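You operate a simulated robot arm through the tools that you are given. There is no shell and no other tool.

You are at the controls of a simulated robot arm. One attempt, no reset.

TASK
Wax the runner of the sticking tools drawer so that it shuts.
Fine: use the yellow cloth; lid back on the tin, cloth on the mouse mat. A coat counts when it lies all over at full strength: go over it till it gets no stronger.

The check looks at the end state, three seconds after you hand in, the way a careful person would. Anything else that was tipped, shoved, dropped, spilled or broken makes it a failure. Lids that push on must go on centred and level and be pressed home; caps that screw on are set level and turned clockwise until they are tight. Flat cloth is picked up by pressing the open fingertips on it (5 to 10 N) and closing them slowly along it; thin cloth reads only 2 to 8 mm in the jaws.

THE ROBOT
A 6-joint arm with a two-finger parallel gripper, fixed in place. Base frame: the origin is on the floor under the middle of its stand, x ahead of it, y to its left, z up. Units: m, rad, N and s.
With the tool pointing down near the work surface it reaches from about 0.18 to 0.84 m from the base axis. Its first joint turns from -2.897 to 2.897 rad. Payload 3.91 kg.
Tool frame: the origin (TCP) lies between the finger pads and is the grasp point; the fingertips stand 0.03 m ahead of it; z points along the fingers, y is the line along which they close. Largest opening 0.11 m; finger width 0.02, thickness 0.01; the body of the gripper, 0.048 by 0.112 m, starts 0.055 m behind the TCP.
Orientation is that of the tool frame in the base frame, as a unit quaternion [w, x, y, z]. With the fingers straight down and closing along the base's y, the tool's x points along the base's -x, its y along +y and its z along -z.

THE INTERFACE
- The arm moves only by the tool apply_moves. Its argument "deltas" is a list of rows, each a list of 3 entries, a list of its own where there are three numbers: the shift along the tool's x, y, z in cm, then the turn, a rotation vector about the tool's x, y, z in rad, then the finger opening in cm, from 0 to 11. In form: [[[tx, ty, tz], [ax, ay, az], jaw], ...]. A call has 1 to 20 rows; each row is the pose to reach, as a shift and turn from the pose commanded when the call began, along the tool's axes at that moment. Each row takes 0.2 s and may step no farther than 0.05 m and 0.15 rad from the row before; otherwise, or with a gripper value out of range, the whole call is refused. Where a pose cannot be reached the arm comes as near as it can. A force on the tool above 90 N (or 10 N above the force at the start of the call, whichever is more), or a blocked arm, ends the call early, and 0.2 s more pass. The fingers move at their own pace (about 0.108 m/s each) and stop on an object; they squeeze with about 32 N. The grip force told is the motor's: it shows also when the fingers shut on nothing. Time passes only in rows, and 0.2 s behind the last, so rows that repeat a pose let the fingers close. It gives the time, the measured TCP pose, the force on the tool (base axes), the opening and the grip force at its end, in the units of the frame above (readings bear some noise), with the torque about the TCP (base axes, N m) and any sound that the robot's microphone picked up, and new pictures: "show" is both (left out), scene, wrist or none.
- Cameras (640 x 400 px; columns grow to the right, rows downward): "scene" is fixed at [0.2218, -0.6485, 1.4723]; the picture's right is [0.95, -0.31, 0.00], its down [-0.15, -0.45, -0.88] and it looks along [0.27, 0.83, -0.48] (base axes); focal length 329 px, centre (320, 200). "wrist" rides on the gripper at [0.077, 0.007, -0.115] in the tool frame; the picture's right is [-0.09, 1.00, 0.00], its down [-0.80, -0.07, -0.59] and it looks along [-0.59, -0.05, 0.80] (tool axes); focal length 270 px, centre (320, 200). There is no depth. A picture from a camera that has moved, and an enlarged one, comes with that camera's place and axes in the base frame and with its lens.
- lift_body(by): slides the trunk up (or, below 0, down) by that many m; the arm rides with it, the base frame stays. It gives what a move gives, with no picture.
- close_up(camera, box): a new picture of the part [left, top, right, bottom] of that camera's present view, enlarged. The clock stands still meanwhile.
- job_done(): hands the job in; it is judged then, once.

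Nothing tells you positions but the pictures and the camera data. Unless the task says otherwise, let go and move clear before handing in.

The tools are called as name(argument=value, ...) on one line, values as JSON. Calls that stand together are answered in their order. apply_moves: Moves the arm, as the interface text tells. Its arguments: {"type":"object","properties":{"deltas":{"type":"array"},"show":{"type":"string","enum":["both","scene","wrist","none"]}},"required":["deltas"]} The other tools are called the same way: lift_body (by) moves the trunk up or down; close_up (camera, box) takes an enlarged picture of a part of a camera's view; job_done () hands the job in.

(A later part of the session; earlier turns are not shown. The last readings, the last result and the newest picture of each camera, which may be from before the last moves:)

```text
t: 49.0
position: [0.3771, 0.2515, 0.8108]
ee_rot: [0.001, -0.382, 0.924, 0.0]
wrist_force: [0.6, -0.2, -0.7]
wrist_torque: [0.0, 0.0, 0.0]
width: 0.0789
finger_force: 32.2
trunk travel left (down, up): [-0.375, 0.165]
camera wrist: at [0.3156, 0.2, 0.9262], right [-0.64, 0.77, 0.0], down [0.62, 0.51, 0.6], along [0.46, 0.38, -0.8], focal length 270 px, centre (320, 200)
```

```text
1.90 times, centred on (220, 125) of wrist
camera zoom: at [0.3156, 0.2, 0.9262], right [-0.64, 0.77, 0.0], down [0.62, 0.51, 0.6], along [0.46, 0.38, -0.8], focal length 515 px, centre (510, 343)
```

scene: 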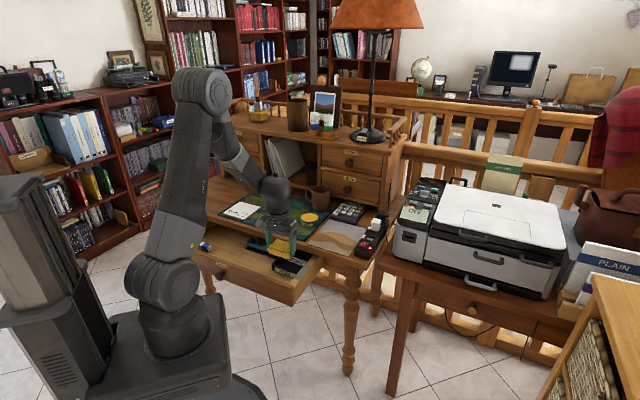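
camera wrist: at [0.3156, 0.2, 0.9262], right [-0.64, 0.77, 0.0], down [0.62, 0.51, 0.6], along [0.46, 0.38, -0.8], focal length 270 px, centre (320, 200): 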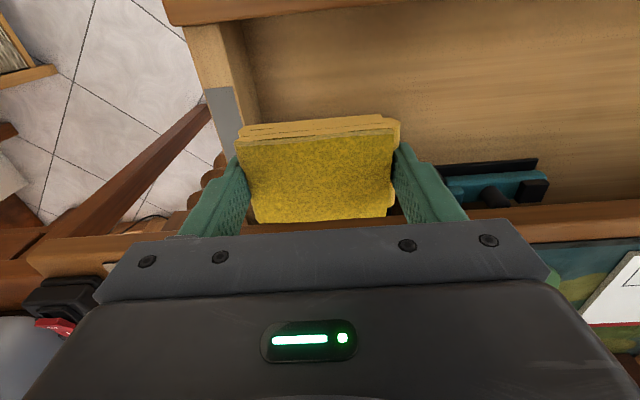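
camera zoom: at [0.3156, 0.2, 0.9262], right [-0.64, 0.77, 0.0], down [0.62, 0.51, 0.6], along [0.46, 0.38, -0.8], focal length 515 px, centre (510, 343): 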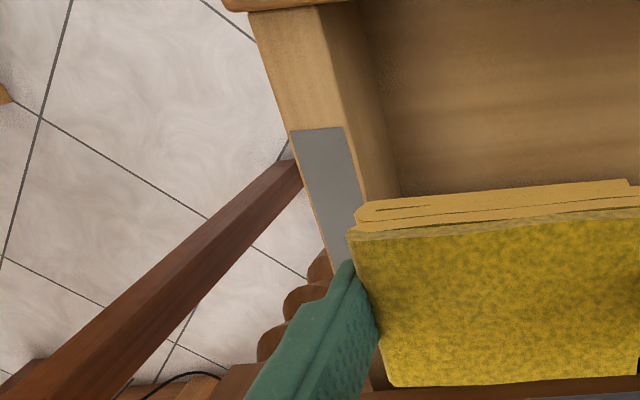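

The stroke dragged the drawer about 3 cm further out instead of rubbing it, so there was no real stop. The strip now lies well clear of the table, at u ≈ 0.415–0.495. I'll rub sideways, across the wall, where the drawer is held by its guides.

apply_moves(deltas=[[[0.2, -3.7, 0], [0, 0, 0], 6.5], [[0.4, -7.4, 0], [0, 0, 0], 6.5], [[0.4, -7.4, 4], [0, 0, 0], 6.5], [[0.4, -7.4, 6.2], [0, 0, 0], 6.5], [[0.4, -7.4, 6.8], [0, 0, 0], 6.5], [[0.4, -7.4, 7.0], [0, 0, 0], 6.5]], show="wrist")

```text
t: 50.4
position: [0.4269, 0.1961, 0.7438]
ee_rot: [0.003, -0.382, 0.924, 0.001]
wrist_force: [2.4, -1.9, 15.8]
wrist_torque: [-0.03, -0.04, 0.0]
width: 0.0782
finger_force: 31.7
trunk travel left (down, up): [-0.375, 0.165]
camera wrist: at [0.3656, 0.1449, 0.8593], right [-0.64, 0.77, 0.0], down [0.61, 0.51, 0.6], along [0.46, 0.38, -0.8], focal length 270 px, centre (320, 200)
```

wrist: 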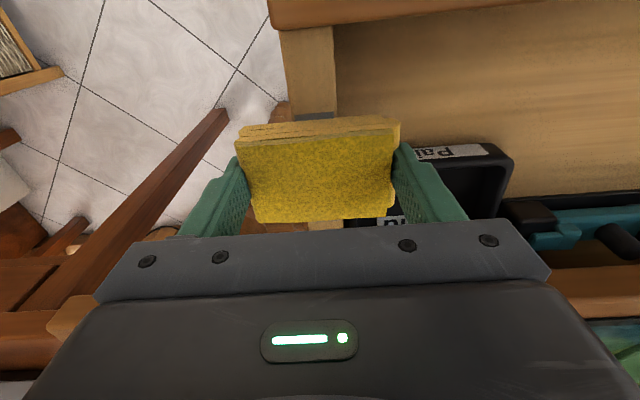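

Contact at 16 N with the cloth centred across the wall near the front end of the strip. I'll rub sideways in short strokes.

apply_moves(deltas=[[[0, 0.6, 0], [0, 0, 0], 6.5], [[0, 1.2, 0], [0, 0, 0], 6.5], [[0, 0.4, 0], [0, 0, 0], 6.5], [[0, -0.4, 0], [0, 0, 0], 6.5], [[0, -1.2, 0], [0, 0, 0], 6.5], [[0, -0.4, 0], [0, 0, 0], 6.5], [[0, 0.4, 0], [0, 0, 0], 6.5], [[0, 1.2, 0], [0, 0, 0], 6.5], [[0, 0.4, 0], [0, 0, 0], 6.5], [[0, -0.4, 0], [0, 0, 0], 6.5], [[0, -1.2, 0], [0, 0, 0], 6.5], [[0, 0, 0], [0, 0, 0], 6.5]], show="wrist")

```text
t: 53.0
position: [0.4239, 0.1939, 0.743]
ee_rot: [0.004, -0.382, 0.924, 0.0]
wrist_force: [13.0, -13.2, 36.2]
wrist_torque: [-0.54, -0.45, -0.02]
width: 0.0789
finger_force: 32.1
trunk travel left (down, up): [-0.375, 0.165]
camera wrist: at [0.3652, 0.1438, 0.8579], right [-0.64, 0.77, 0.0], down [0.61, 0.51, 0.6], along [0.46, 0.38, -0.8], focal length 270 px, centre (320, 200)
```

wrist: 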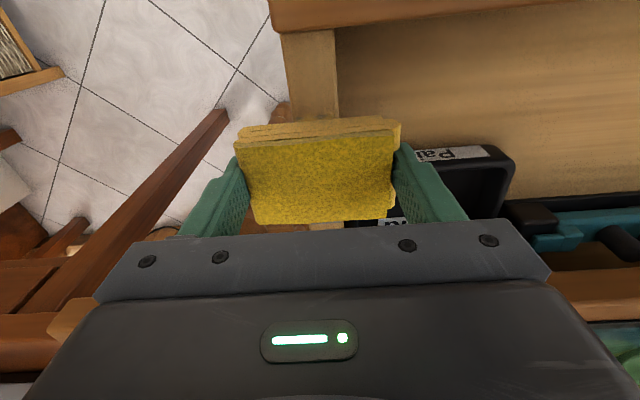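

I'll lift and move aside to check the coat on the strip.

apply_moves(deltas=[[[0, 0, -1], [0, 0, 0], 6.5], [[0, 0, -4], [0, 0, 0], 6.5], [[0, 4, -7], [0, 0, 0], 6.5], [[0, 8, -8], [0, 0, 0], 6.5], [[0, 8, -8], [0, 0, 0], 6.5]], show="wrist")

close_up(camera="scene", box=[270, 230, 340, 276])

close_up(camera="wrist", box=[140, 40, 300, 200])

```text
t: 54.2
position: [0.3665, 0.2529, 0.8212]
ee_rot: [0.002, -0.383, 0.924, 0.001]
wrist_force: [-0.3, -0.3, -0.5]
wrist_torque: [-0.01, -0.04, 0.01]
width: 0.0787
finger_force: 32.3
trunk travel left (down, up): [-0.375, 0.165]
camera wrist: at [0.3063, 0.2026, 0.9368], right [-0.64, 0.77, 0.0], down [0.62, 0.51, 0.6], along [0.46, 0.38, -0.8], focal length 270 px, centre (320, 200)
```

wrist: 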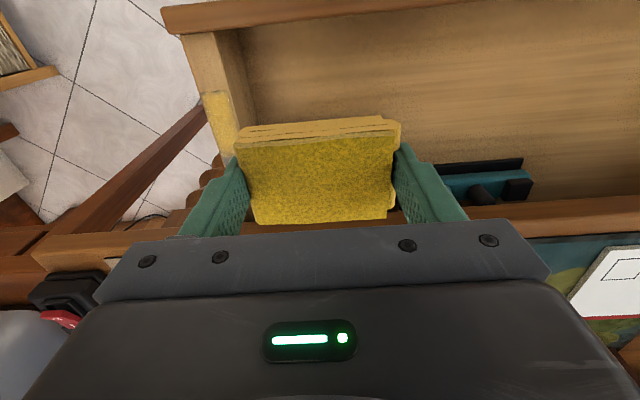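

```text
8.70 times, centred on (305, 253) of scene
camera zoom: at [0.2218, -0.6485, 1.4723], right [0.95, -0.31, 0.0], down [-0.15, -0.45, -0.88], along [0.27, 0.83, -0.48], focal length 2857 px, centre (450, -261)
```

zoom: 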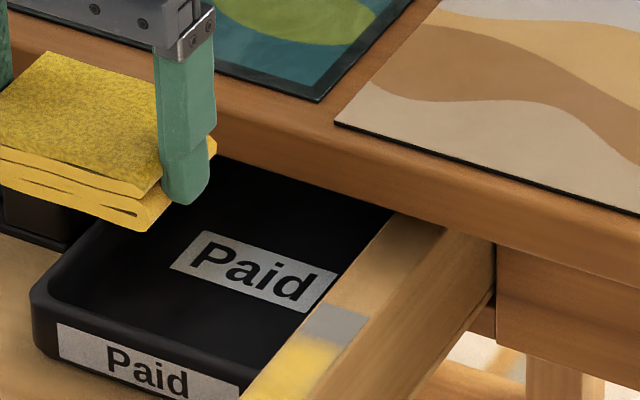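

```text
2.50 times, centred on (220, 120) of wrist
camera zoom: at [0.3063, 0.2026, 0.9368], right [-0.64, 0.77, 0.0], down [0.62, 0.51, 0.6], along [0.46, 0.38, -0.8], focal length 676 px, centre (570, 400)
```

zoom: 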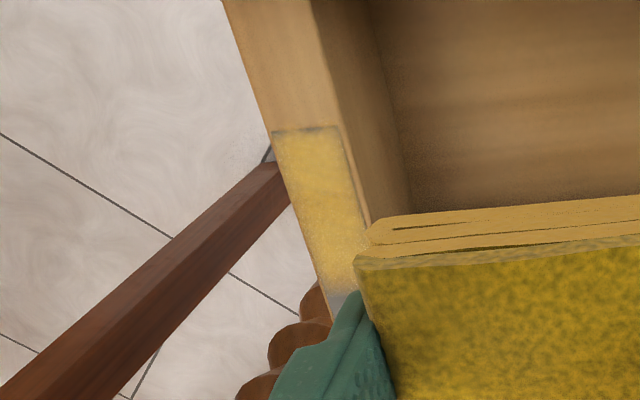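

The strip is turning yellow where I rubbed, and only the far end is still grey. Next I'll rub at the far end with the cloth further in.

apply_moves(deltas=[[[-1.0, -3, 0], [0, 0, 0], 6.5], [[-2.2, -6, 0], [0, 0, 0], 6.5], [[-3.25, -8.0, 1], [0, 0, 0], 6.5], [[-3.25, -8.0, 5], [0, 0, 0], 6.5], [[-3.25, -8.0, 7.2], [0, 0, 0], 6.5], [[-3.25, -8.0, 7.7], [0, 0, 0], 6.5], [[-3.25, -8.0, 8.0], [0, 0, 0], 6.5]], show="wrist")

close_up(camera="scene", box=[265, 215, 345, 271])

```text
t: 55.8
position: [0.4489, 0.2172, 0.7426]
ee_rot: [0.002, -0.382, 0.924, 0.0]
wrist_force: [0.9, -0.8, 6.7]
wrist_torque: [-0.02, -0.03, 0.03]
width: 0.0787
finger_force: 32.3
trunk travel left (down, up): [-0.375, 0.165]
camera wrist: at [0.3884, 0.1677, 0.8582], right [-0.64, 0.77, 0.0], down [0.61, 0.51, 0.6], along [0.46, 0.38, -0.8], focal length 270 px, centre (320, 200)
```

wrist: 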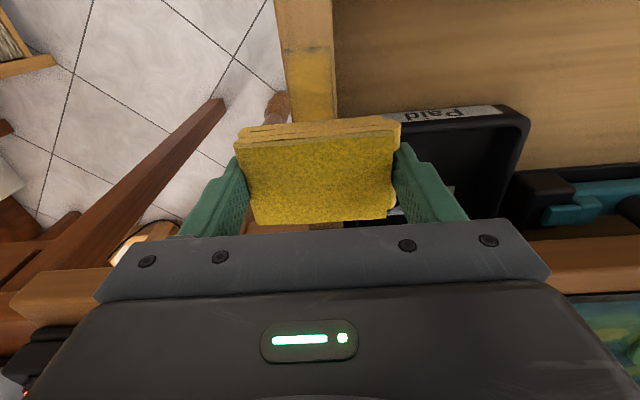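

```text
7.14 times, centred on (305, 243) of scene
camera zoom: at [0.2218, -0.6485, 1.4723], right [0.95, -0.31, 0.0], down [-0.15, -0.45, -0.88], along [0.27, 0.83, -0.48], focal length 2347 px, centre (427, -107)
```

zoom: 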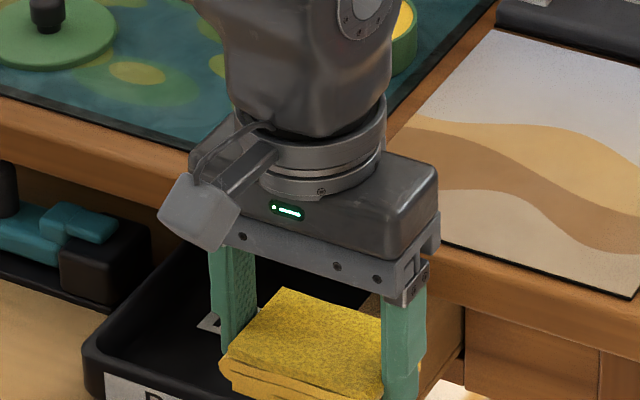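

Contact is light, at 7 N. I'll press slightly more and rub sideways here over the far part of the strip.

apply_moves(deltas=[[[0, 0.6, 0.08], [0, 0, 0], 6.5], [[0, 1.2, 0.08], [0, 0, 0], 6.5], [[0, 0.4, 0.08], [0, 0, 0], 6.5], [[0, -0.4, 0.08], [0, 0, 0], 6.5], [[0, -1.2, 0.08], [0, 0, 0], 6.5], [[0, -0.4, 0.08], [0, 0, 0], 6.5], [[0, 0.4, 0.08], [0, 0, 0], 6.5], [[0, 1.2, 0.08], [0, 0, 0], 6.5], [[0, 0.4, 0.08], [0, 0, 0], 6.5], [[0, -0.4, 0.08], [0, 0, 0], 6.5], [[0, -1.2, 0.08], [0, 0, 0], 6.5], [[0, 0, 0.08], [0, 0, 0], 6.5], [[0, 1.2, 0.08], [0, 0, 0], 6.5], [[0, 0.4, 0.08], [0, 0, 0], 6.5], [[0, -0.4, 0.08], [0, 0, 0], 6.5], [[0, -1.2, 0.08], [0, 0, 0], 6.5], [[0, 0, 0.08], [0, 0, 0], 6.5]], show="none")

apply_moves(deltas=[[[0, 0, -1], [0, 0, 0], 6.5], [[0, 0, -4], [0, 0, 0], 6.5], [[0, 4, -7], [0, 0, 0], 6.5], [[0, 8, -8], [0, 0, 0], 6.5], [[0, 8, -8], [0, 0, 0], 6.5]], show="wrist")

close_up(camera="scene", box=[270, 230, 340, 276])

close_up(camera="wrist", box=[140, 40, 300, 200])

```text
t: 59.4
position: [0.4469, 0.2184, 0.741]
ee_rot: [0.003, -0.381, 0.924, 0.001]
wrist_force: [2.3, -2.3, 13.4]
wrist_torque: [-0.09, -0.06, -0.03]
width: 0.0787
finger_force: 32.6
trunk travel left (down, up): [-0.375, 0.165]
```

```text
t: 60.6
position: [0.3906, 0.275, 0.8214]
ee_rot: [0.003, -0.382, 0.924, 0.001]
wrist_force: [0.3, 0.3, -0.4]
wrist_torque: [-0.05, -0.02, 0.0]
width: 0.0786
finger_force: 31.7
trunk travel left (down, up): [-0.375, 0.165]
camera wrist: at [0.3306, 0.2255, 0.9367], right [-0.64, 0.77, 0.0], down [0.62, 0.51, 0.6], along [0.46, 0.38, -0.8], focal length 270 px, centre (320, 200)
```

wrist: 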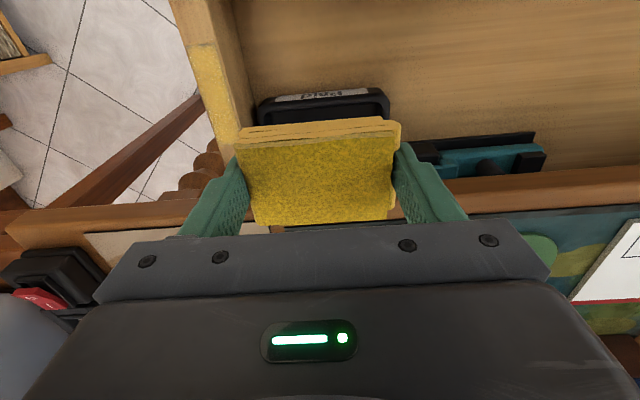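

```text
8.70 times, centred on (305, 253) of scene
camera zoom: at [0.2218, -0.6485, 1.4723], right [0.95, -0.31, 0.0], down [-0.15, -0.45, -0.88], along [0.27, 0.83, -0.48], focal length 2857 px, centre (450, -261)
```

zoom: 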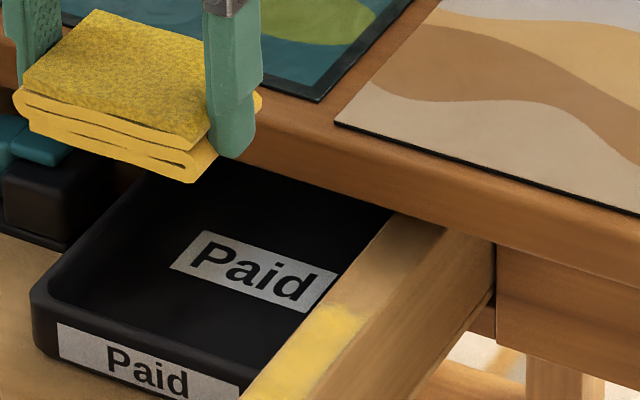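

```text
2.50 times, centred on (220, 120) of wrist
camera zoom: at [0.3306, 0.2255, 0.9367], right [-0.64, 0.77, 0.0], down [0.62, 0.51, 0.6], along [0.46, 0.38, -0.8], focal length 676 px, centre (570, 400)
```

zoom: 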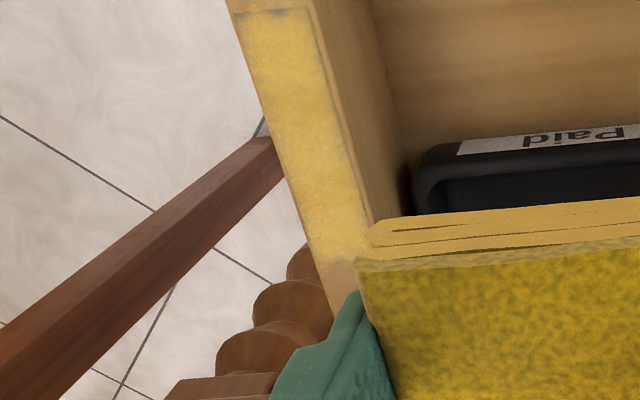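

The strip is now yellow nearly all over, with a thin dull edge left at the near end and along the inner side. I'll rub again further toward the front.

apply_moves(deltas=[[[1.6, -3, 0], [0, 0, 0], 6.5], [[3.2, -6, 0], [0, 0, 0], 6.5], [[4.7, -8.1, 1], [0, 0, 0], 6.5], [[4.7, -8.1, 5], [0, 0, 0], 6.5], [[4.7, -8.1, 7.3], [0, 0, 0], 6.5], [[4.7, -8.1, 7.8], [0, 0, 0], 6.5], [[4.7, -8.1, 8.05], [0, 0, 0], 6.5]], show="none")

```text
t: 62.2
position: [0.414, 0.1836, 0.743]
ee_rot: [0.004, -0.382, 0.924, 0.001]
wrist_force: [-3.3, 2.3, 19.9]
wrist_torque: [0.03, 0.13, 0.01]
width: 0.0787
finger_force: 31.9
trunk travel left (down, up): [-0.375, 0.165]
```

apply_moves(deltas=[[[0, 0.7, 0], [0, 0, 0], 6.5], [[0, 1.4, 0], [0, 0, 0], 6.5], [[0, 0.5, 0], [0, 0, 0], 6.5], [[0, -0.5, 0], [0, 0, 0], 6.5], [[0, -1.4, 0], [0, 0, 0], 6.5], [[0, -0.5, 0], [0, 0, 0], 6.5], [[0, 0.5, 0], [0, 0, 0], 6.5], [[0, 1.4, 0], [0, 0, 0], 6.5], [[0, 0.5, 0], [0, 0, 0], 6.5], [[0, -0.5, 0], [0, 0, 0], 6.5], [[0, -1.4, 0], [0, 0, 0], 6.5], [[0, 0, 0], [0, 0, 0], 6.5], [[0, 1.4, 0], [0, 0, 0], 6.5], [[0, 0.5, 0], [0, 0, 0], 6.5], [[0, -0.5, 0], [0, 0, 0], 6.5], [[0, -1.4, 0], [0, 0, 0], 6.5], [[0, 0, 0], [0, 0, 0], 6.5]], show="none")

apply_moves(deltas=[[[0, 0, -1], [0, 0, 0], 6.5], [[0, 0, -4], [0, 0, 0], 6.5], [[0, 4, -7], [0, 0, 0], 6.5], [[0, 8, -8], [0, 0, 0], 6.5], [[0, 8, -8], [0, 0, 0], 6.5]], show="wrist")

close_up(camera="scene", box=[270, 235, 340, 281])

close_up(camera="wrist", box=[160, 80, 260, 180])

```text
t: 65.8
position: [0.4141, 0.1837, 0.742]
ee_rot: [0.004, -0.382, 0.924, 0.0]
wrist_force: [10.9, -11.8, 35.8]
wrist_torque: [-0.37, -0.31, -0.04]
width: 0.0787
finger_force: 31.5
trunk travel left (down, up): [-0.375, 0.165]
```

```text
t: 67.0
position: [0.3568, 0.2435, 0.8209]
ee_rot: [0.002, -0.382, 0.924, 0.001]
wrist_force: [-0.4, -0.6, -0.9]
wrist_torque: [-0.02, 0.02, 0.05]
width: 0.0787
finger_force: 32.2
trunk travel left (down, up): [-0.375, 0.165]
camera wrist: at [0.297, 0.1926, 0.9363], right [-0.64, 0.77, 0.0], down [0.62, 0.51, 0.6], along [0.46, 0.38, -0.8], focal length 270 px, centre (320, 200)
```

wrist: 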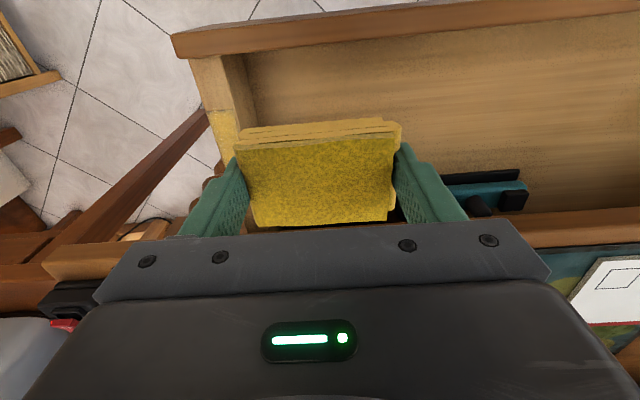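

```text
8.70 times, centred on (305, 258) of scene
camera zoom: at [0.2218, -0.6485, 1.4723], right [0.95, -0.31, 0.0], down [-0.15, -0.45, -0.88], along [0.27, 0.83, -0.48], focal length 2857 px, centre (450, -304)
```

zoom: 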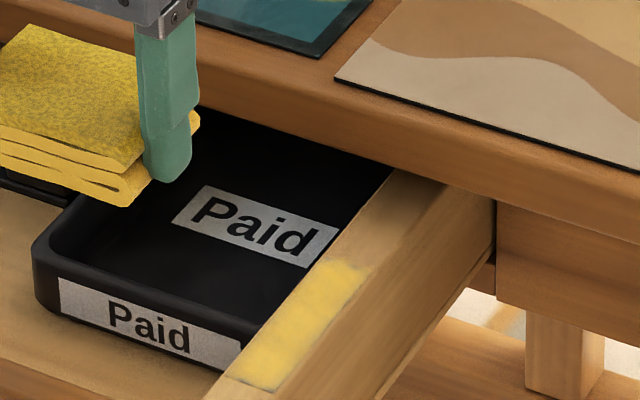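

```text
4.00 times, centred on (210, 130) of wrist
camera zoom: at [0.297, 0.1926, 0.9363], right [-0.64, 0.77, 0.0], down [0.62, 0.51, 0.6], along [0.46, 0.38, -0.8], focal length 1081 px, centre (760, 480)
```

zoom: 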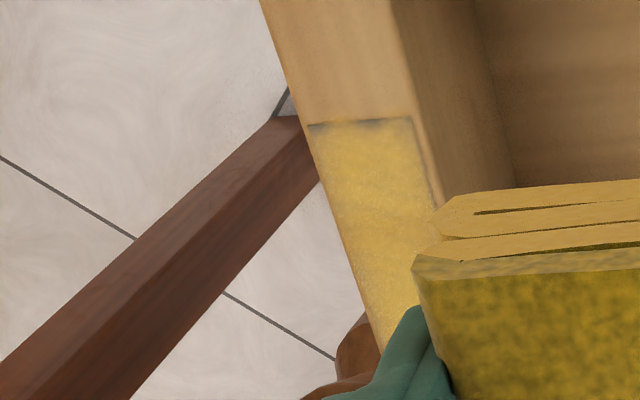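

The coat is strong in the middle but thinner at the edges. I'll reload the cloth at the tin before going over it again.

apply_moves(deltas=[[[0, 0, -4], [0, 0, 0], 6.5], [[-2, 0, -7.5], [0, 0, 0], 6.5], [[-6.5, 0.2, -7.5], [0, 0, 0], 6.5], [[-11, 0.4, -7.5], [0, 0, 0], 6.5], [[-15.5, 0.5, -7.5], [0, 0, 0], 6.5], [[-20, 0.6, -7.5], [0, 0, 0], 6.5], [[-24.6, 0.66, -7.5], [0, 0, 0], 6.5], [[-24.6, 0.66, -7.5], [0, 0, 0], 6.5]], show="wrist")

close_up(camera="scene", box=[270, 235, 340, 281])

close_up(camera="scene", box=[270, 160, 350, 225])

```text
t: 68.8
position: [0.5284, 0.4199, 0.8963]
ee_rot: [0.002, -0.382, 0.924, 0.0]
wrist_force: [1.3, 0.0, -0.3]
wrist_torque: [-0.01, -0.01, -0.01]
width: 0.0789
finger_force: 31.9
trunk travel left (down, up): [-0.375, 0.165]
camera wrist: at [0.4689, 0.3683, 1.0123], right [-0.64, 0.77, 0.0], down [0.62, 0.51, 0.6], along [0.46, 0.38, -0.8], focal length 270 px, centre (320, 200)
```

wrist: 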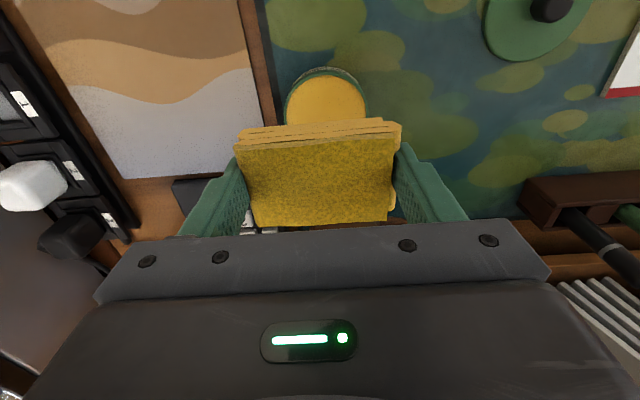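

```text
8.70 times, centred on (305, 258) of scene
camera zoom: at [0.2218, -0.6485, 1.4723], right [0.95, -0.31, 0.0], down [-0.15, -0.45, -0.88], along [0.27, 0.83, -0.48], focal length 2857 px, centre (450, -304)
```

zoom: 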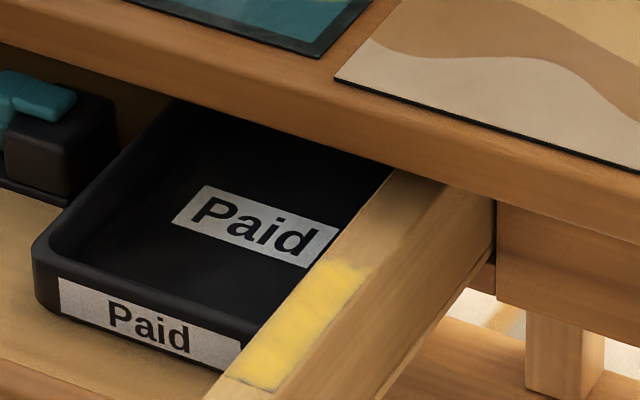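

```text
6.15 times, centred on (310, 192) of scene
camera zoom: at [0.2218, -0.6485, 1.4723], right [0.95, -0.31, 0.0], down [-0.15, -0.45, -0.88], along [0.27, 0.83, -0.48], focal length 2022 px, centre (382, 246)
```

zoom: 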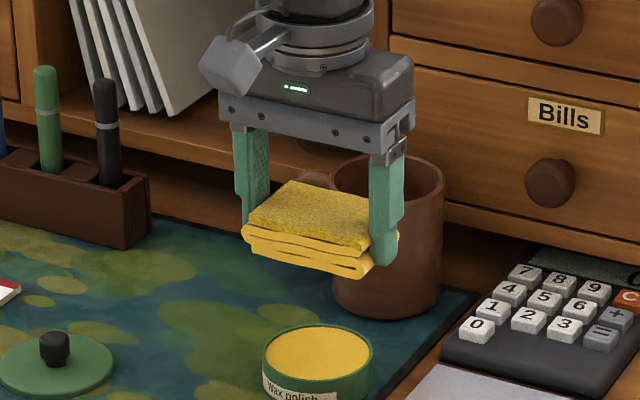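

The strip looks coated over its full length, and the coat could be stronger at the margins. I'll dab the cloth on the wax again.

apply_moves(deltas=[[[0, 0.2, 4], [0, 0, 0], 6.5], [[0, 0.2, 6.5], [0, 0, 0], 6.5], [[0, 0.2, 7.3], [0, 0, 0], 6.5], [[0, 0.2, 7.6], [0, 0, 0], 6.5], [[0, 0.2, 7.7], [0, 0, 0], 6.5], [[0, 0.2, 7.7], [0, 0, 0], 6.5]], show="none")

```text
t: 70.2
position: [0.527, 0.4209, 0.8194]
ee_rot: [0.002, -0.382, 0.924, 0.001]
wrist_force: [0.0, -0.9, 0.0]
wrist_torque: [0.01, -0.02, -0.02]
width: 0.0785
finger_force: 32.2
trunk travel left (down, up): [-0.375, 0.165]
```

apply_moves(deltas=[[[0, 0, 0.15], [0, 0, 0], 6.5], [[0, 0, 0.3], [0, 0, 0], 6.5]], show="none")

```text
t: 70.8
position: [0.5271, 0.4212, 0.8187]
ee_rot: [0.004, -0.382, 0.924, 0.0]
wrist_force: [2.4, -1.8, 11.1]
wrist_torque: [-0.1, 0.13, 0.02]
width: 0.0786
finger_force: 31.2
trunk travel left (down, up): [-0.375, 0.165]
```

The wax is in contact at 11 N. I'll hold, lift, and carry the cloth back over the runner.

apply_moves(deltas=[[[0, 0, 0.05], [0, 0, 0], 6.5], [[0, 0, 0.05], [0, 0, 0], 6.5], [[0, 0, -1], [0, 0, 0], 6.5], [[0, 0, -4.5], [0, 0, 0], 6.5], [[0, 0, -8], [0, 0, 0], 6.5], [[4.2, -1.5, -8], [0, 0, 0], 6.5], [[8.4, -3.0, -8], [0, 0, 0], 6.5], [[12.6, -4.5, -8], [0, 0, 0], 6.5], [[16.8, -6.0, -8], [0, 0, 0], 6.5], [[20.5, -7.5, -8], [0, 0, 0], 6.5], [[24.5, -8.8, -8], [0, 0, 0], 6.5], [[24.5, -8.8, -8], [0, 0, 0], 6.5]], show="wrist")

close_up(camera="wrist", box=[240, 20, 440, 160])

```text
t: 73.4
position: [0.4127, 0.1826, 0.8969]
ee_rot: [0.003, -0.382, 0.924, 0.001]
wrist_force: [0.3, -0.1, -0.3]
wrist_torque: [-0.02, -0.04, 0.03]
width: 0.0786
finger_force: 32.7
trunk travel left (down, up): [-0.375, 0.165]
camera wrist: at [0.3536, 0.1332, 1.0116], right [-0.64, 0.77, 0.0], down [0.61, 0.51, 0.6], along [0.46, 0.38, -0.8], focal length 270 px, centre (320, 200)
```

wrist: 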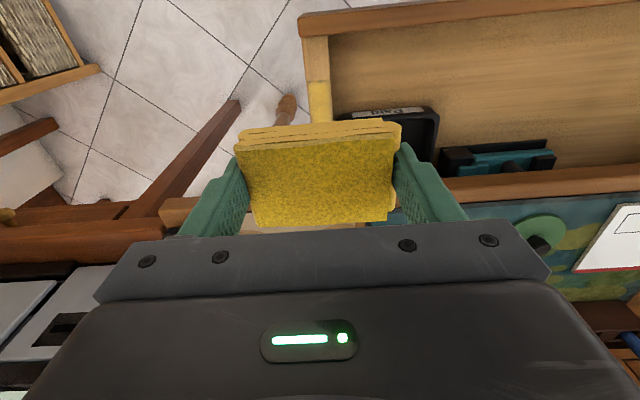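

```text
2.86 times, centred on (340, 90) of wrist
camera zoom: at [0.3536, 0.1332, 1.0116], right [-0.64, 0.77, 0.0], down [0.61, 0.51, 0.6], along [0.46, 0.38, -0.8], focal length 772 px, centre (263, 514)
```

zoom: 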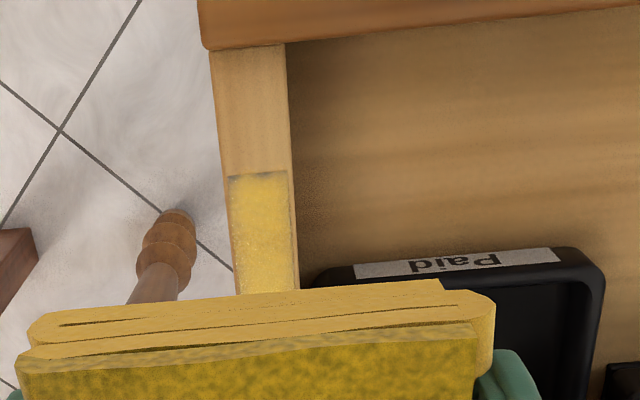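

The reloaded cloth is over the front end of the strip. I'll lower to contact there.

apply_moves(deltas=[[[0, 0, 4.5], [0, 0, 0], 6.5], [[0, 0, 9], [0, 0, 0], 6.5], [[0, 0, 13], [0, 0, 0], 6.5], [[0, 0, 14.8], [0, 0, 0], 6.5], [[0, 0, 15.3], [0, 0, 0], 6.5], [[0, 0, 15.6], [0, 0, 0], 6.5], [[0, 0, 15.8], [0, 0, 0], 6.5]], show="none")

```text
t: 75.0
position: [0.416, 0.1845, 0.7415]
ee_rot: [0.006, -0.382, 0.924, 0.002]
wrist_force: [5.4, -3.4, 49.0]
wrist_torque: [-0.46, 0.21, 0.01]
width: 0.0785
finger_force: 32.4
trunk travel left (down, up): [-0.375, 0.165]
```

That is 49 N, more than needed. I'll ease off and rub sideways.

apply_moves(deltas=[[[0, 0, -0.15], [0, 0, 0], 6.5], [[0, 0.7, -0.15], [0, 0, 0], 6.5], [[0, 1.4, -0.15], [0, 0, 0], 6.5], [[0, 0.5, -0.15], [0, 0, 0], 6.5], [[0, -0.5, -0.15], [0, 0, 0], 6.5], [[0, -1.4, -0.15], [0, 0, 0], 6.5], [[0, -0.5, -0.15], [0, 0, 0], 6.5], [[0, 0.5, -0.15], [0, 0, 0], 6.5], [[0, 1.4, -0.15], [0, 0, 0], 6.5], [[0, 0.5, -0.15], [0, 0, 0], 6.5], [[0, -0.5, -0.15], [0, 0, 0], 6.5], [[0, -1.4, -0.15], [0, 0, 0], 6.5], [[0, -0.5, -0.15], [0, 0, 0], 6.5], [[0, 0.5, -0.15], [0, 0, 0], 6.5], [[0, 1.4, -0.15], [0, 0, 0], 6.5], [[0, 0.5, -0.15], [0, 0, 0], 6.5], [[0, -0.5, -0.15], [0, 0, 0], 6.5], [[0, -1.4, -0.15], [0, 0, 0], 6.5], [[0, 0, -0.15], [0, 0, 0], 6.5]], show="none")

```text
t: 79.0
position: [0.4155, 0.1837, 0.7402]
ee_rot: [0.004, -0.382, 0.924, 0.0]
wrist_force: [14.8, -16.5, 42.0]
wrist_torque: [-0.78, -0.72, 0.01]
width: 0.0789
finger_force: 32.1
trunk travel left (down, up): [-0.375, 0.165]
```

Now the middle position: lift slightly, shift in by 2.6 cm, lower and rub.

apply_moves(deltas=[[[0, 0, -1.5], [0, 0, 0], 6.5], [[-2.6, 0, -1.5], [0, 0, 0], 6.5], [[-2.6, 0, -0.4], [0, 0, 0], 6.5], [[-2.6, 0, 0], [0, 0, 0], 6.5], [[-2.6, 0.7, 0], [0, 0, 0], 6.5], [[-2.6, 1.4, 0], [0, 0, 0], 6.5], [[-2.6, 0.5, 0], [0, 0, 0], 6.5], [[-2.6, -0.5, 0], [0, 0, 0], 6.5], [[-2.6, -1.4, 0], [0, 0, 0], 6.5], [[-2.6, -0.5, 0], [0, 0, 0], 6.5], [[-2.6, 0.5, 0], [0, 0, 0], 6.5], [[-2.6, 1.4, 0], [0, 0, 0], 6.5], [[-2.6, 0.5, 0], [0, 0, 0], 6.5], [[-2.6, -0.5, 0], [0, 0, 0], 6.5], [[-2.6, -1.4, 0], [0, 0, 0], 6.5], [[-2.6, -0.5, 0], [0, 0, 0], 6.5], [[-2.6, 0.5, 0], [0, 0, 0], 6.5], [[-2.6, 1.4, 0], [0, 0, 0], 6.5], [[-2.6, 0, 0], [0, 0, 0], 6.5]], show="none")

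```text
t: 83.0
position: [0.4329, 0.2033, 0.7399]
ee_rot: [0.003, -0.382, 0.924, 0.001]
wrist_force: [-8.8, 9.8, 30.0]
wrist_torque: [0.17, -0.07, 0.12]
width: 0.0788
finger_force: 31.6
trunk travel left (down, up): [-0.375, 0.165]
```

Now the far position, another 2.6 cm in.

apply_moves(deltas=[[[0, 0, -1.5], [0, 0, 0], 6.5], [[-2.6, 0, -1.5], [0, 0, 0], 6.5], [[-2.6, 0, -0.4], [0, 0, 0], 6.5], [[-2.6, 0, 0], [0, 0, 0], 6.5], [[-2.6, 0.7, 0], [0, 0, 0], 6.5], [[-2.6, 1.4, 0], [0, 0, 0], 6.5], [[-2.6, 0.5, 0], [0, 0, 0], 6.5], [[-2.6, -0.5, 0], [0, 0, 0], 6.5], [[-2.6, -1.4, 0], [0, 0, 0], 6.5], [[-2.6, -0.5, 0], [0, 0, 0], 6.5], [[-2.6, 0.5, 0], [0, 0, 0], 6.5], [[-2.6, 1.4, 0], [0, 0, 0], 6.5], [[-2.6, 0.5, 0], [0, 0, 0], 6.5], [[-2.6, -0.5, 0], [0, 0, 0], 6.5], [[-2.6, -1.4, 0], [0, 0, 0], 6.5], [[-2.6, -0.5, 0], [0, 0, 0], 6.5], [[-2.6, 0.5, 0], [0, 0, 0], 6.5], [[-2.6, 1.4, 0], [0, 0, 0], 6.5], [[-2.6, 0, 0], [0, 0, 0], 6.5]], show="none")

apply_moves(deltas=[[[0, 0, -1], [0, 0, 0], 6.5], [[0, 0, -4], [0, 0, 0], 6.5], [[0, 4, -8], [0, 0, 0], 6.5], [[2, 8, -10], [0, 0, 0], 6.5], [[4, 10, -10], [0, 0, 0], 6.5], [[4, 10, -10], [0, 0, 0], 6.5]], show="wrist")

close_up(camera="scene", box=[270, 235, 340, 281])

close_up(camera="wrist", box=[160, 60, 260, 180])

```text
t: 87.0
position: [0.4498, 0.2229, 0.7404]
ee_rot: [0.004, -0.381, 0.924, 0.0]
wrist_force: [-12.8, 16.6, 47.2]
wrist_torque: [0.06, 0.16, -0.03]
width: 0.079
finger_force: 31.9
trunk travel left (down, up): [-0.375, 0.165]
```

```text
refused: row 3 steps farther than a row can; nothing moved
```

```text
8.70 times, centred on (305, 258) of scene
camera zoom: at [0.2218, -0.6485, 1.4723], right [0.95, -0.31, 0.0], down [-0.15, -0.45, -0.88], along [0.27, 0.83, -0.48], focal length 2857 px, centre (450, -304)
```

zoom: 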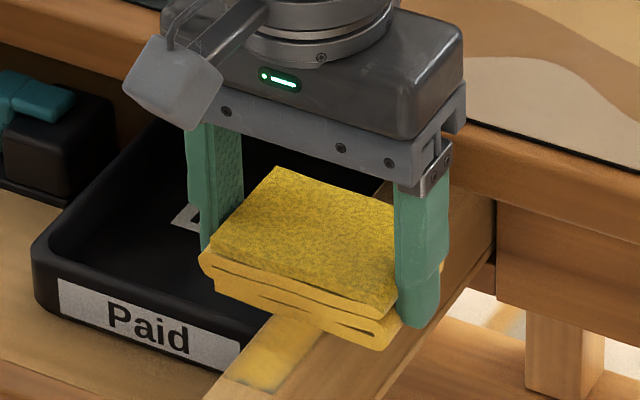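

```text
3.33 times, centred on (210, 120) of wrist
camera zoom: at [0.3895, 0.1723, 0.8556], right [-0.64, 0.77, 0.0], down [0.61, 0.51, 0.6], along [0.46, 0.38, -0.8], focal length 901 px, centre (687, 467)
```

zoom: 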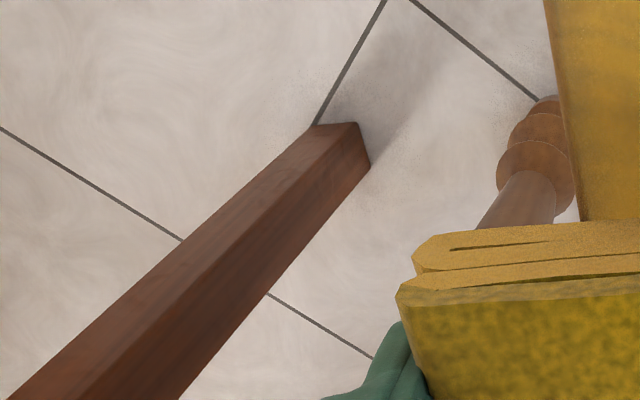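

The lift was refused because one step was too large. I'll lift in smaller steps and take a look.

apply_moves(deltas=[[[0, 0, -1], [0, 0, 0], 6.5], [[0, 0, -4], [0, 0, 0], 6.5], [[0, 2, -8], [0, 0, 0], 6.5], [[1.5, 5.5, -10], [0, 0, 0], 6.5], [[3, 9.5, -10], [0, 0, 0], 6.5], [[4, 11, -10], [0, 0, 0], 6.5], [[4, 11, -10], [0, 0, 0], 6.5]], show="wrist")

close_up(camera="scene", box=[270, 235, 340, 281])

close_up(camera="wrist", box=[140, 60, 260, 180])

```text
t: 88.6
position: [0.3463, 0.27, 0.8386]
ee_rot: [0.002, -0.382, 0.924, 0.002]
wrist_force: [-0.9, -0.7, -0.2]
wrist_torque: [0.01, 0.01, -0.02]
width: 0.0787
finger_force: 32.2
trunk travel left (down, up): [-0.375, 0.165]
camera wrist: at [0.2864, 0.2209, 0.9544], right [-0.64, 0.77, 0.0], down [0.62, 0.51, 0.6], along [0.46, 0.38, -0.8], focal length 270 px, centre (320, 200)
```

wrist: 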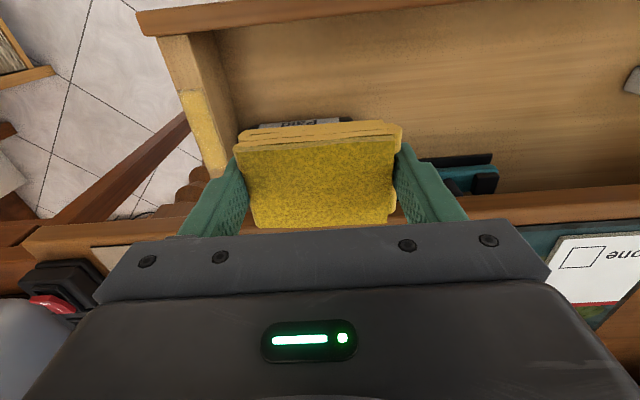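

```text
8.70 times, centred on (305, 258) of scene
camera zoom: at [0.2218, -0.6485, 1.4723], right [0.95, -0.31, 0.0], down [-0.15, -0.45, -0.88], along [0.27, 0.83, -0.48], focal length 2857 px, centre (450, -304)
```

zoom: 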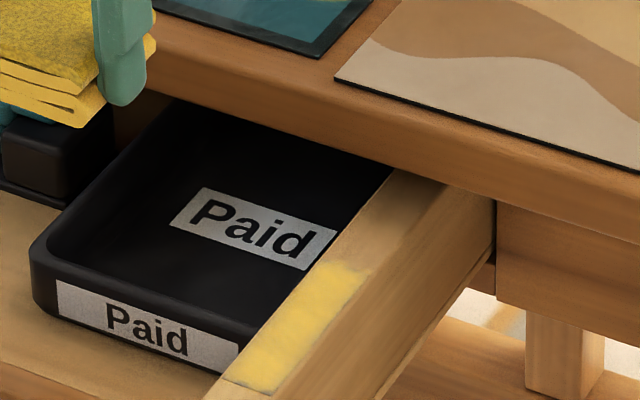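

```text
3.33 times, centred on (200, 120) of wrist
camera zoom: at [0.2864, 0.2209, 0.9544], right [-0.64, 0.77, 0.0], down [0.62, 0.51, 0.6], along [0.46, 0.38, -0.8], focal length 901 px, centre (720, 467)
```

zoom: 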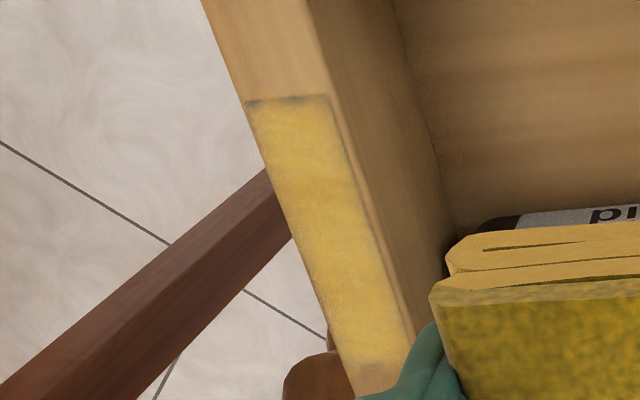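

The coat now covers the strip from end to end, with only hairline dull borders. To be sure it gets no stronger, I'll make another set of passes and compare from this same view.

apply_moves(deltas=[[[0.5, -3.6, 0], [0, 0, 0], 6.5], [[1.0, -7.2, 0], [0, 0, 0], 6.5], [[1.6, -10.9, 1], [0, 0, 0], 6.5], [[1.6, -10.9, 5], [0, 0, 0], 6.5], [[1.6, -10.9, 8.5], [0, 0, 0], 6.5], [[1.6, -10.9, 9.6], [0, 0, 0], 6.5], [[1.6, -10.9, 9.9], [0, 0, 0], 6.5]], show="none")

apply_moves(deltas=[[[0, 0.8, 0], [0, 0, 0], 6.5], [[0, 1.6, 0], [0, 0, 0], 6.5], [[0, 0.6, 0], [0, 0, 0], 6.5], [[0, -0.5, 0], [0, 0, 0], 6.5], [[0, -1.6, 0], [0, 0, 0], 6.5], [[0, -0.5, 0], [0, 0, 0], 6.5], [[0, 0.6, 0], [0, 0, 0], 6.5], [[0, 1.6, 0], [0, 0, 0], 6.5], [[0, 0.5, 0], [0, 0, 0], 6.5], [[0, -0.5, 0], [0, 0, 0], 6.5], [[0, -1.6, 0], [0, 0, 0], 6.5], [[0, -0.5, 0], [0, 0, 0], 6.5], [[0, 0.5, 0], [0, 0, 0], 6.5], [[0, 1.6, 0], [0, 0, 0], 6.5], [[0, 0, 0], [0, 0, 0], 6.5]], show="none")

```text
t: 90.2
position: [0.4124, 0.1829, 0.7407]
ee_rot: [0.003, -0.382, 0.924, 0.001]
wrist_force: [-0.5, -0.5, 4.1]
wrist_torque: [-0.04, -0.08, -0.02]
width: 0.079
finger_force: 31.9
trunk travel left (down, up): [-0.375, 0.165]
```

```text
t: 93.4
position: [0.4108, 0.1839, 0.7406]
ee_rot: [0.003, -0.381, 0.925, 0.0]
wrist_force: [-3.9, 3.6, 15.2]
wrist_torque: [-0.03, -0.13, 0.06]
width: 0.0788
finger_force: 32.2
trunk travel left (down, up): [-0.375, 0.165]
```

apply_moves(deltas=[[[0, 0, -1.5], [0, 0, 0], 6.5], [[-2.6, 0, -1.5], [0, 0, 0], 6.5], [[-2.6, 0, -0.4], [0, 0, 0], 6.5], [[-2.6, 0, 0.1], [0, 0, 0], 6.5], [[-2.6, 0.8, 0.1], [0, 0, 0], 6.5], [[-2.6, 1.6, 0.1], [0, 0, 0], 6.5], [[-2.6, 0.5, 0.1], [0, 0, 0], 6.5], [[-2.6, -0.5, 0.1], [0, 0, 0], 6.5], [[-2.6, -1.6, 0.1], [0, 0, 0], 6.5], [[-2.6, -0.5, 0.1], [0, 0, 0], 6.5], [[-2.6, 0.5, 0.1], [0, 0, 0], 6.5], [[-2.6, 1.6, 0.1], [0, 0, 0], 6.5], [[-2.6, 0.5, 0.1], [0, 0, 0], 6.5], [[-2.6, -0.5, 0.1], [0, 0, 0], 6.5], [[-2.6, -1.6, 0.1], [0, 0, 0], 6.5], [[-2.6, 0, 0.1], [0, 0, 0], 6.5], [[-2.6, 0, -1.4], [0, 0, 0], 6.5]], show="none")

apply_moves(deltas=[[[-2.8, 0, 0], [0, 0, 0], 6.5], [[-2.8, 0, 1.1], [0, 0, 0], 6.5], [[-2.8, 0, 1.5], [0, 0, 0], 6.5], [[-2.8, 0.8, 1.5], [0, 0, 0], 6.5], [[-2.8, 1.6, 1.5], [0, 0, 0], 6.5], [[-2.8, 0.5, 1.5], [0, 0, 0], 6.5], [[-2.8, -0.5, 1.5], [0, 0, 0], 6.5], [[-2.8, -1.6, 1.5], [0, 0, 0], 6.5], [[-2.8, -0.5, 1.5], [0, 0, 0], 6.5], [[-2.8, 0.5, 1.5], [0, 0, 0], 6.5], [[-2.8, 1.6, 1.5], [0, 0, 0], 6.5], [[-2.8, 0.5, 1.5], [0, 0, 0], 6.5], [[-2.8, -0.5, 1.5], [0, 0, 0], 6.5], [[-2.8, -1.6, 1.5], [0, 0, 0], 6.5], [[-2.8, 0, 1.5], [0, 0, 0], 6.5], [[-2.8, 0, 0], [0, 0, 0], 6.5]], show="none")

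apply_moves(deltas=[[[0, 0, -4], [0, 0, 0], 6.5], [[1, 2, -8], [0, 0, 0], 6.5], [[2, 6, -8.5], [0, 0, 0], 6.5], [[3, 9.5, -8.5], [0, 0, 0], 6.5], [[3.8, 11, -8.5], [0, 0, 0], 6.5], [[3.8, 11, -8.5], [0, 0, 0], 6.5]], show="wrist")

close_up(camera="scene", box=[270, 235, 340, 281])

close_up(camera="wrist", box=[140, 60, 260, 180])

```text
t: 97.0
position: [0.4284, 0.2016, 0.754]
ee_rot: [0.002, -0.381, 0.925, 0.001]
wrist_force: [-0.4, 0.1, -0.4]
wrist_torque: [-0.01, -0.01, -0.01]
width: 0.0788
finger_force: 32.3
trunk travel left (down, up): [-0.375, 0.165]
```

```text
t: 100.4
position: [0.4485, 0.2203, 0.7533]
ee_rot: [0.0, -0.381, 0.924, 0.001]
wrist_force: [0.2, -0.4, -0.3]
wrist_torque: [-0.02, 0.0, 0.01]
width: 0.0787
finger_force: 32.3
trunk travel left (down, up): [-0.375, 0.165]
```

```text
t: 101.8
position: [0.3449, 0.2723, 0.8376]
ee_rot: [0.003, -0.382, 0.924, 0.001]
wrist_force: [0.8, -0.5, 0.4]
wrist_torque: [-0.01, 0.02, 0.03]
width: 0.079
finger_force: 31.6
trunk travel left (down, up): [-0.375, 0.165]
camera wrist: at [0.285, 0.2214, 0.9536], right [-0.64, 0.77, 0.0], down [0.62, 0.51, 0.6], along [0.46, 0.38, -0.8], focal length 270 px, centre (320, 200)
```

wrist: 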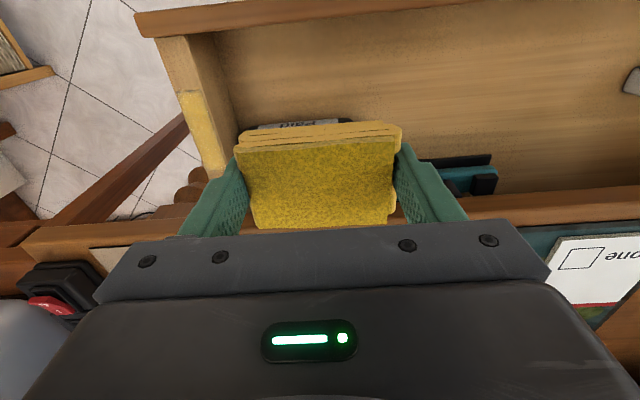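

```text
8.70 times, centred on (305, 258) of scene
camera zoom: at [0.2218, -0.6485, 1.4723], right [0.95, -0.31, 0.0], down [-0.15, -0.45, -0.88], along [0.27, 0.83, -0.48], focal length 2857 px, centre (450, -304)
```

zoom: 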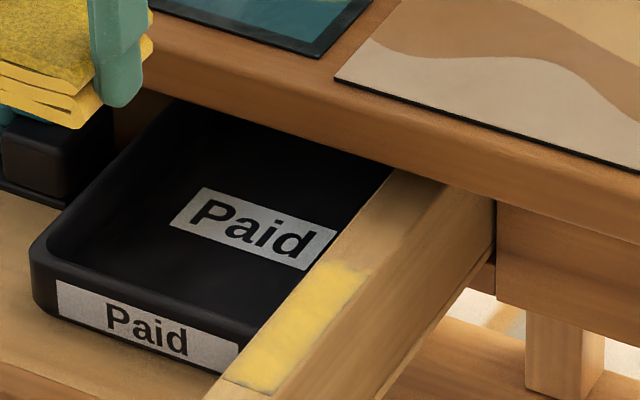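

```text
3.33 times, centred on (200, 120) of wrist
camera zoom: at [0.285, 0.2214, 0.9536], right [-0.64, 0.77, 0.0], down [0.62, 0.51, 0.6], along [0.46, 0.38, -0.8], focal length 901 px, centre (720, 467)
```

zoom: 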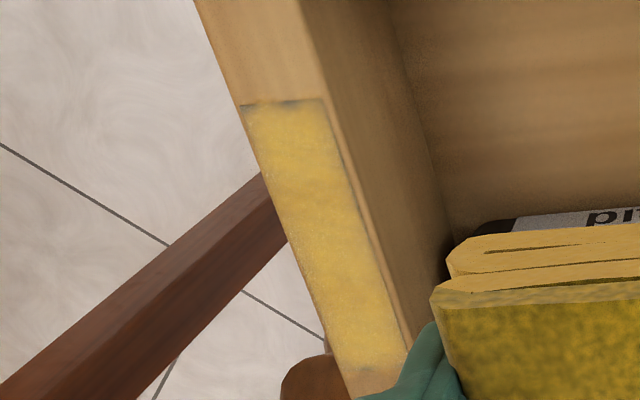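

The coat looks slightly smoother than before. I'll take a tight reference close-up and then make one more full set of passes to compare.

close_up(camera="scene", box=[292, 260, 316, 282])

apply_moves(deltas=[[[0.5, -3.6, 0], [0, 0, 0], 6.5], [[1.0, -7.2, 0], [0, 0, 0], 6.5], [[1.6, -10.9, 1], [0, 0, 0], 6.5], [[1.6, -10.9, 5], [0, 0, 0], 6.5], [[1.6, -10.9, 8.5], [0, 0, 0], 6.5], [[1.6, -10.9, 9.6], [0, 0, 0], 6.5], [[1.6, -10.9, 10.0], [0, 0, 0], 6.5]], show="none")

```text
16.00 times, centred on (304, 271) of scene
camera zoom: at [0.2218, -0.6485, 1.4723], right [0.95, -0.31, 0.0], down [-0.15, -0.45, -0.88], along [0.27, 0.83, -0.48], focal length 5257 px, centre (576, -936)
```

zoom: 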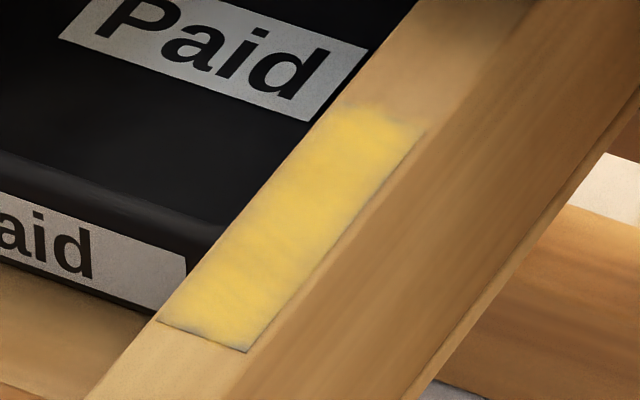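

```text
t: 103.4
position: [0.4112, 0.1845, 0.7397]
ee_rot: [0.004, -0.382, 0.924, 0.001]
wrist_force: [-0.1, 1.1, 27.0]
wrist_torque: [-0.35, -0.08, 0.02]
width: 0.079
finger_force: 32.2
trunk travel left (down, up): [-0.375, 0.165]
```

apply_moves(deltas=[[[0, 0.8, 0], [0, 0, 0], 6.5], [[0, 1.6, 0], [0, 0, 0], 6.5], [[0, 0.6, 0], [0, 0, 0], 6.5], [[0, -0.5, 0], [0, 0, 0], 6.5], [[0, -1.6, 0], [0, 0, 0], 6.5], [[0, -0.5, 0], [0, 0, 0], 6.5], [[0, 0.6, 0], [0, 0, 0], 6.5], [[0, 1.6, 0], [0, 0, 0], 6.5], [[0, 0.5, 0], [0, 0, 0], 6.5], [[0, -0.5, 0], [0, 0, 0], 6.5], [[0, -1.6, 0], [0, 0, 0], 6.5], [[0, -0.5, 0], [0, 0, 0], 6.5], [[0, 0.5, 0], [0, 0, 0], 6.5], [[0, 1.6, 0], [0, 0, 0], 6.5], [[0, 0, 0], [0, 0, 0], 6.5], [[0, 0, -1.5], [0, 0, 0], 6.5]], show="none")

apply_moves(deltas=[[[-5.5, 0, -0.5], [0, 0, 0], 6.5]], show="none")

```text
t: 106.8
position: [0.4099, 0.1833, 0.7529]
ee_rot: [0.001, -0.382, 0.924, 0.001]
wrist_force: [-0.8, 0.0, -0.4]
wrist_torque: [-0.02, -0.01, -0.02]
width: 0.0787
finger_force: 31.9
trunk travel left (down, up): [-0.375, 0.165]
```

```text
refused: row 1 steps farther than a row can; nothing moved
```

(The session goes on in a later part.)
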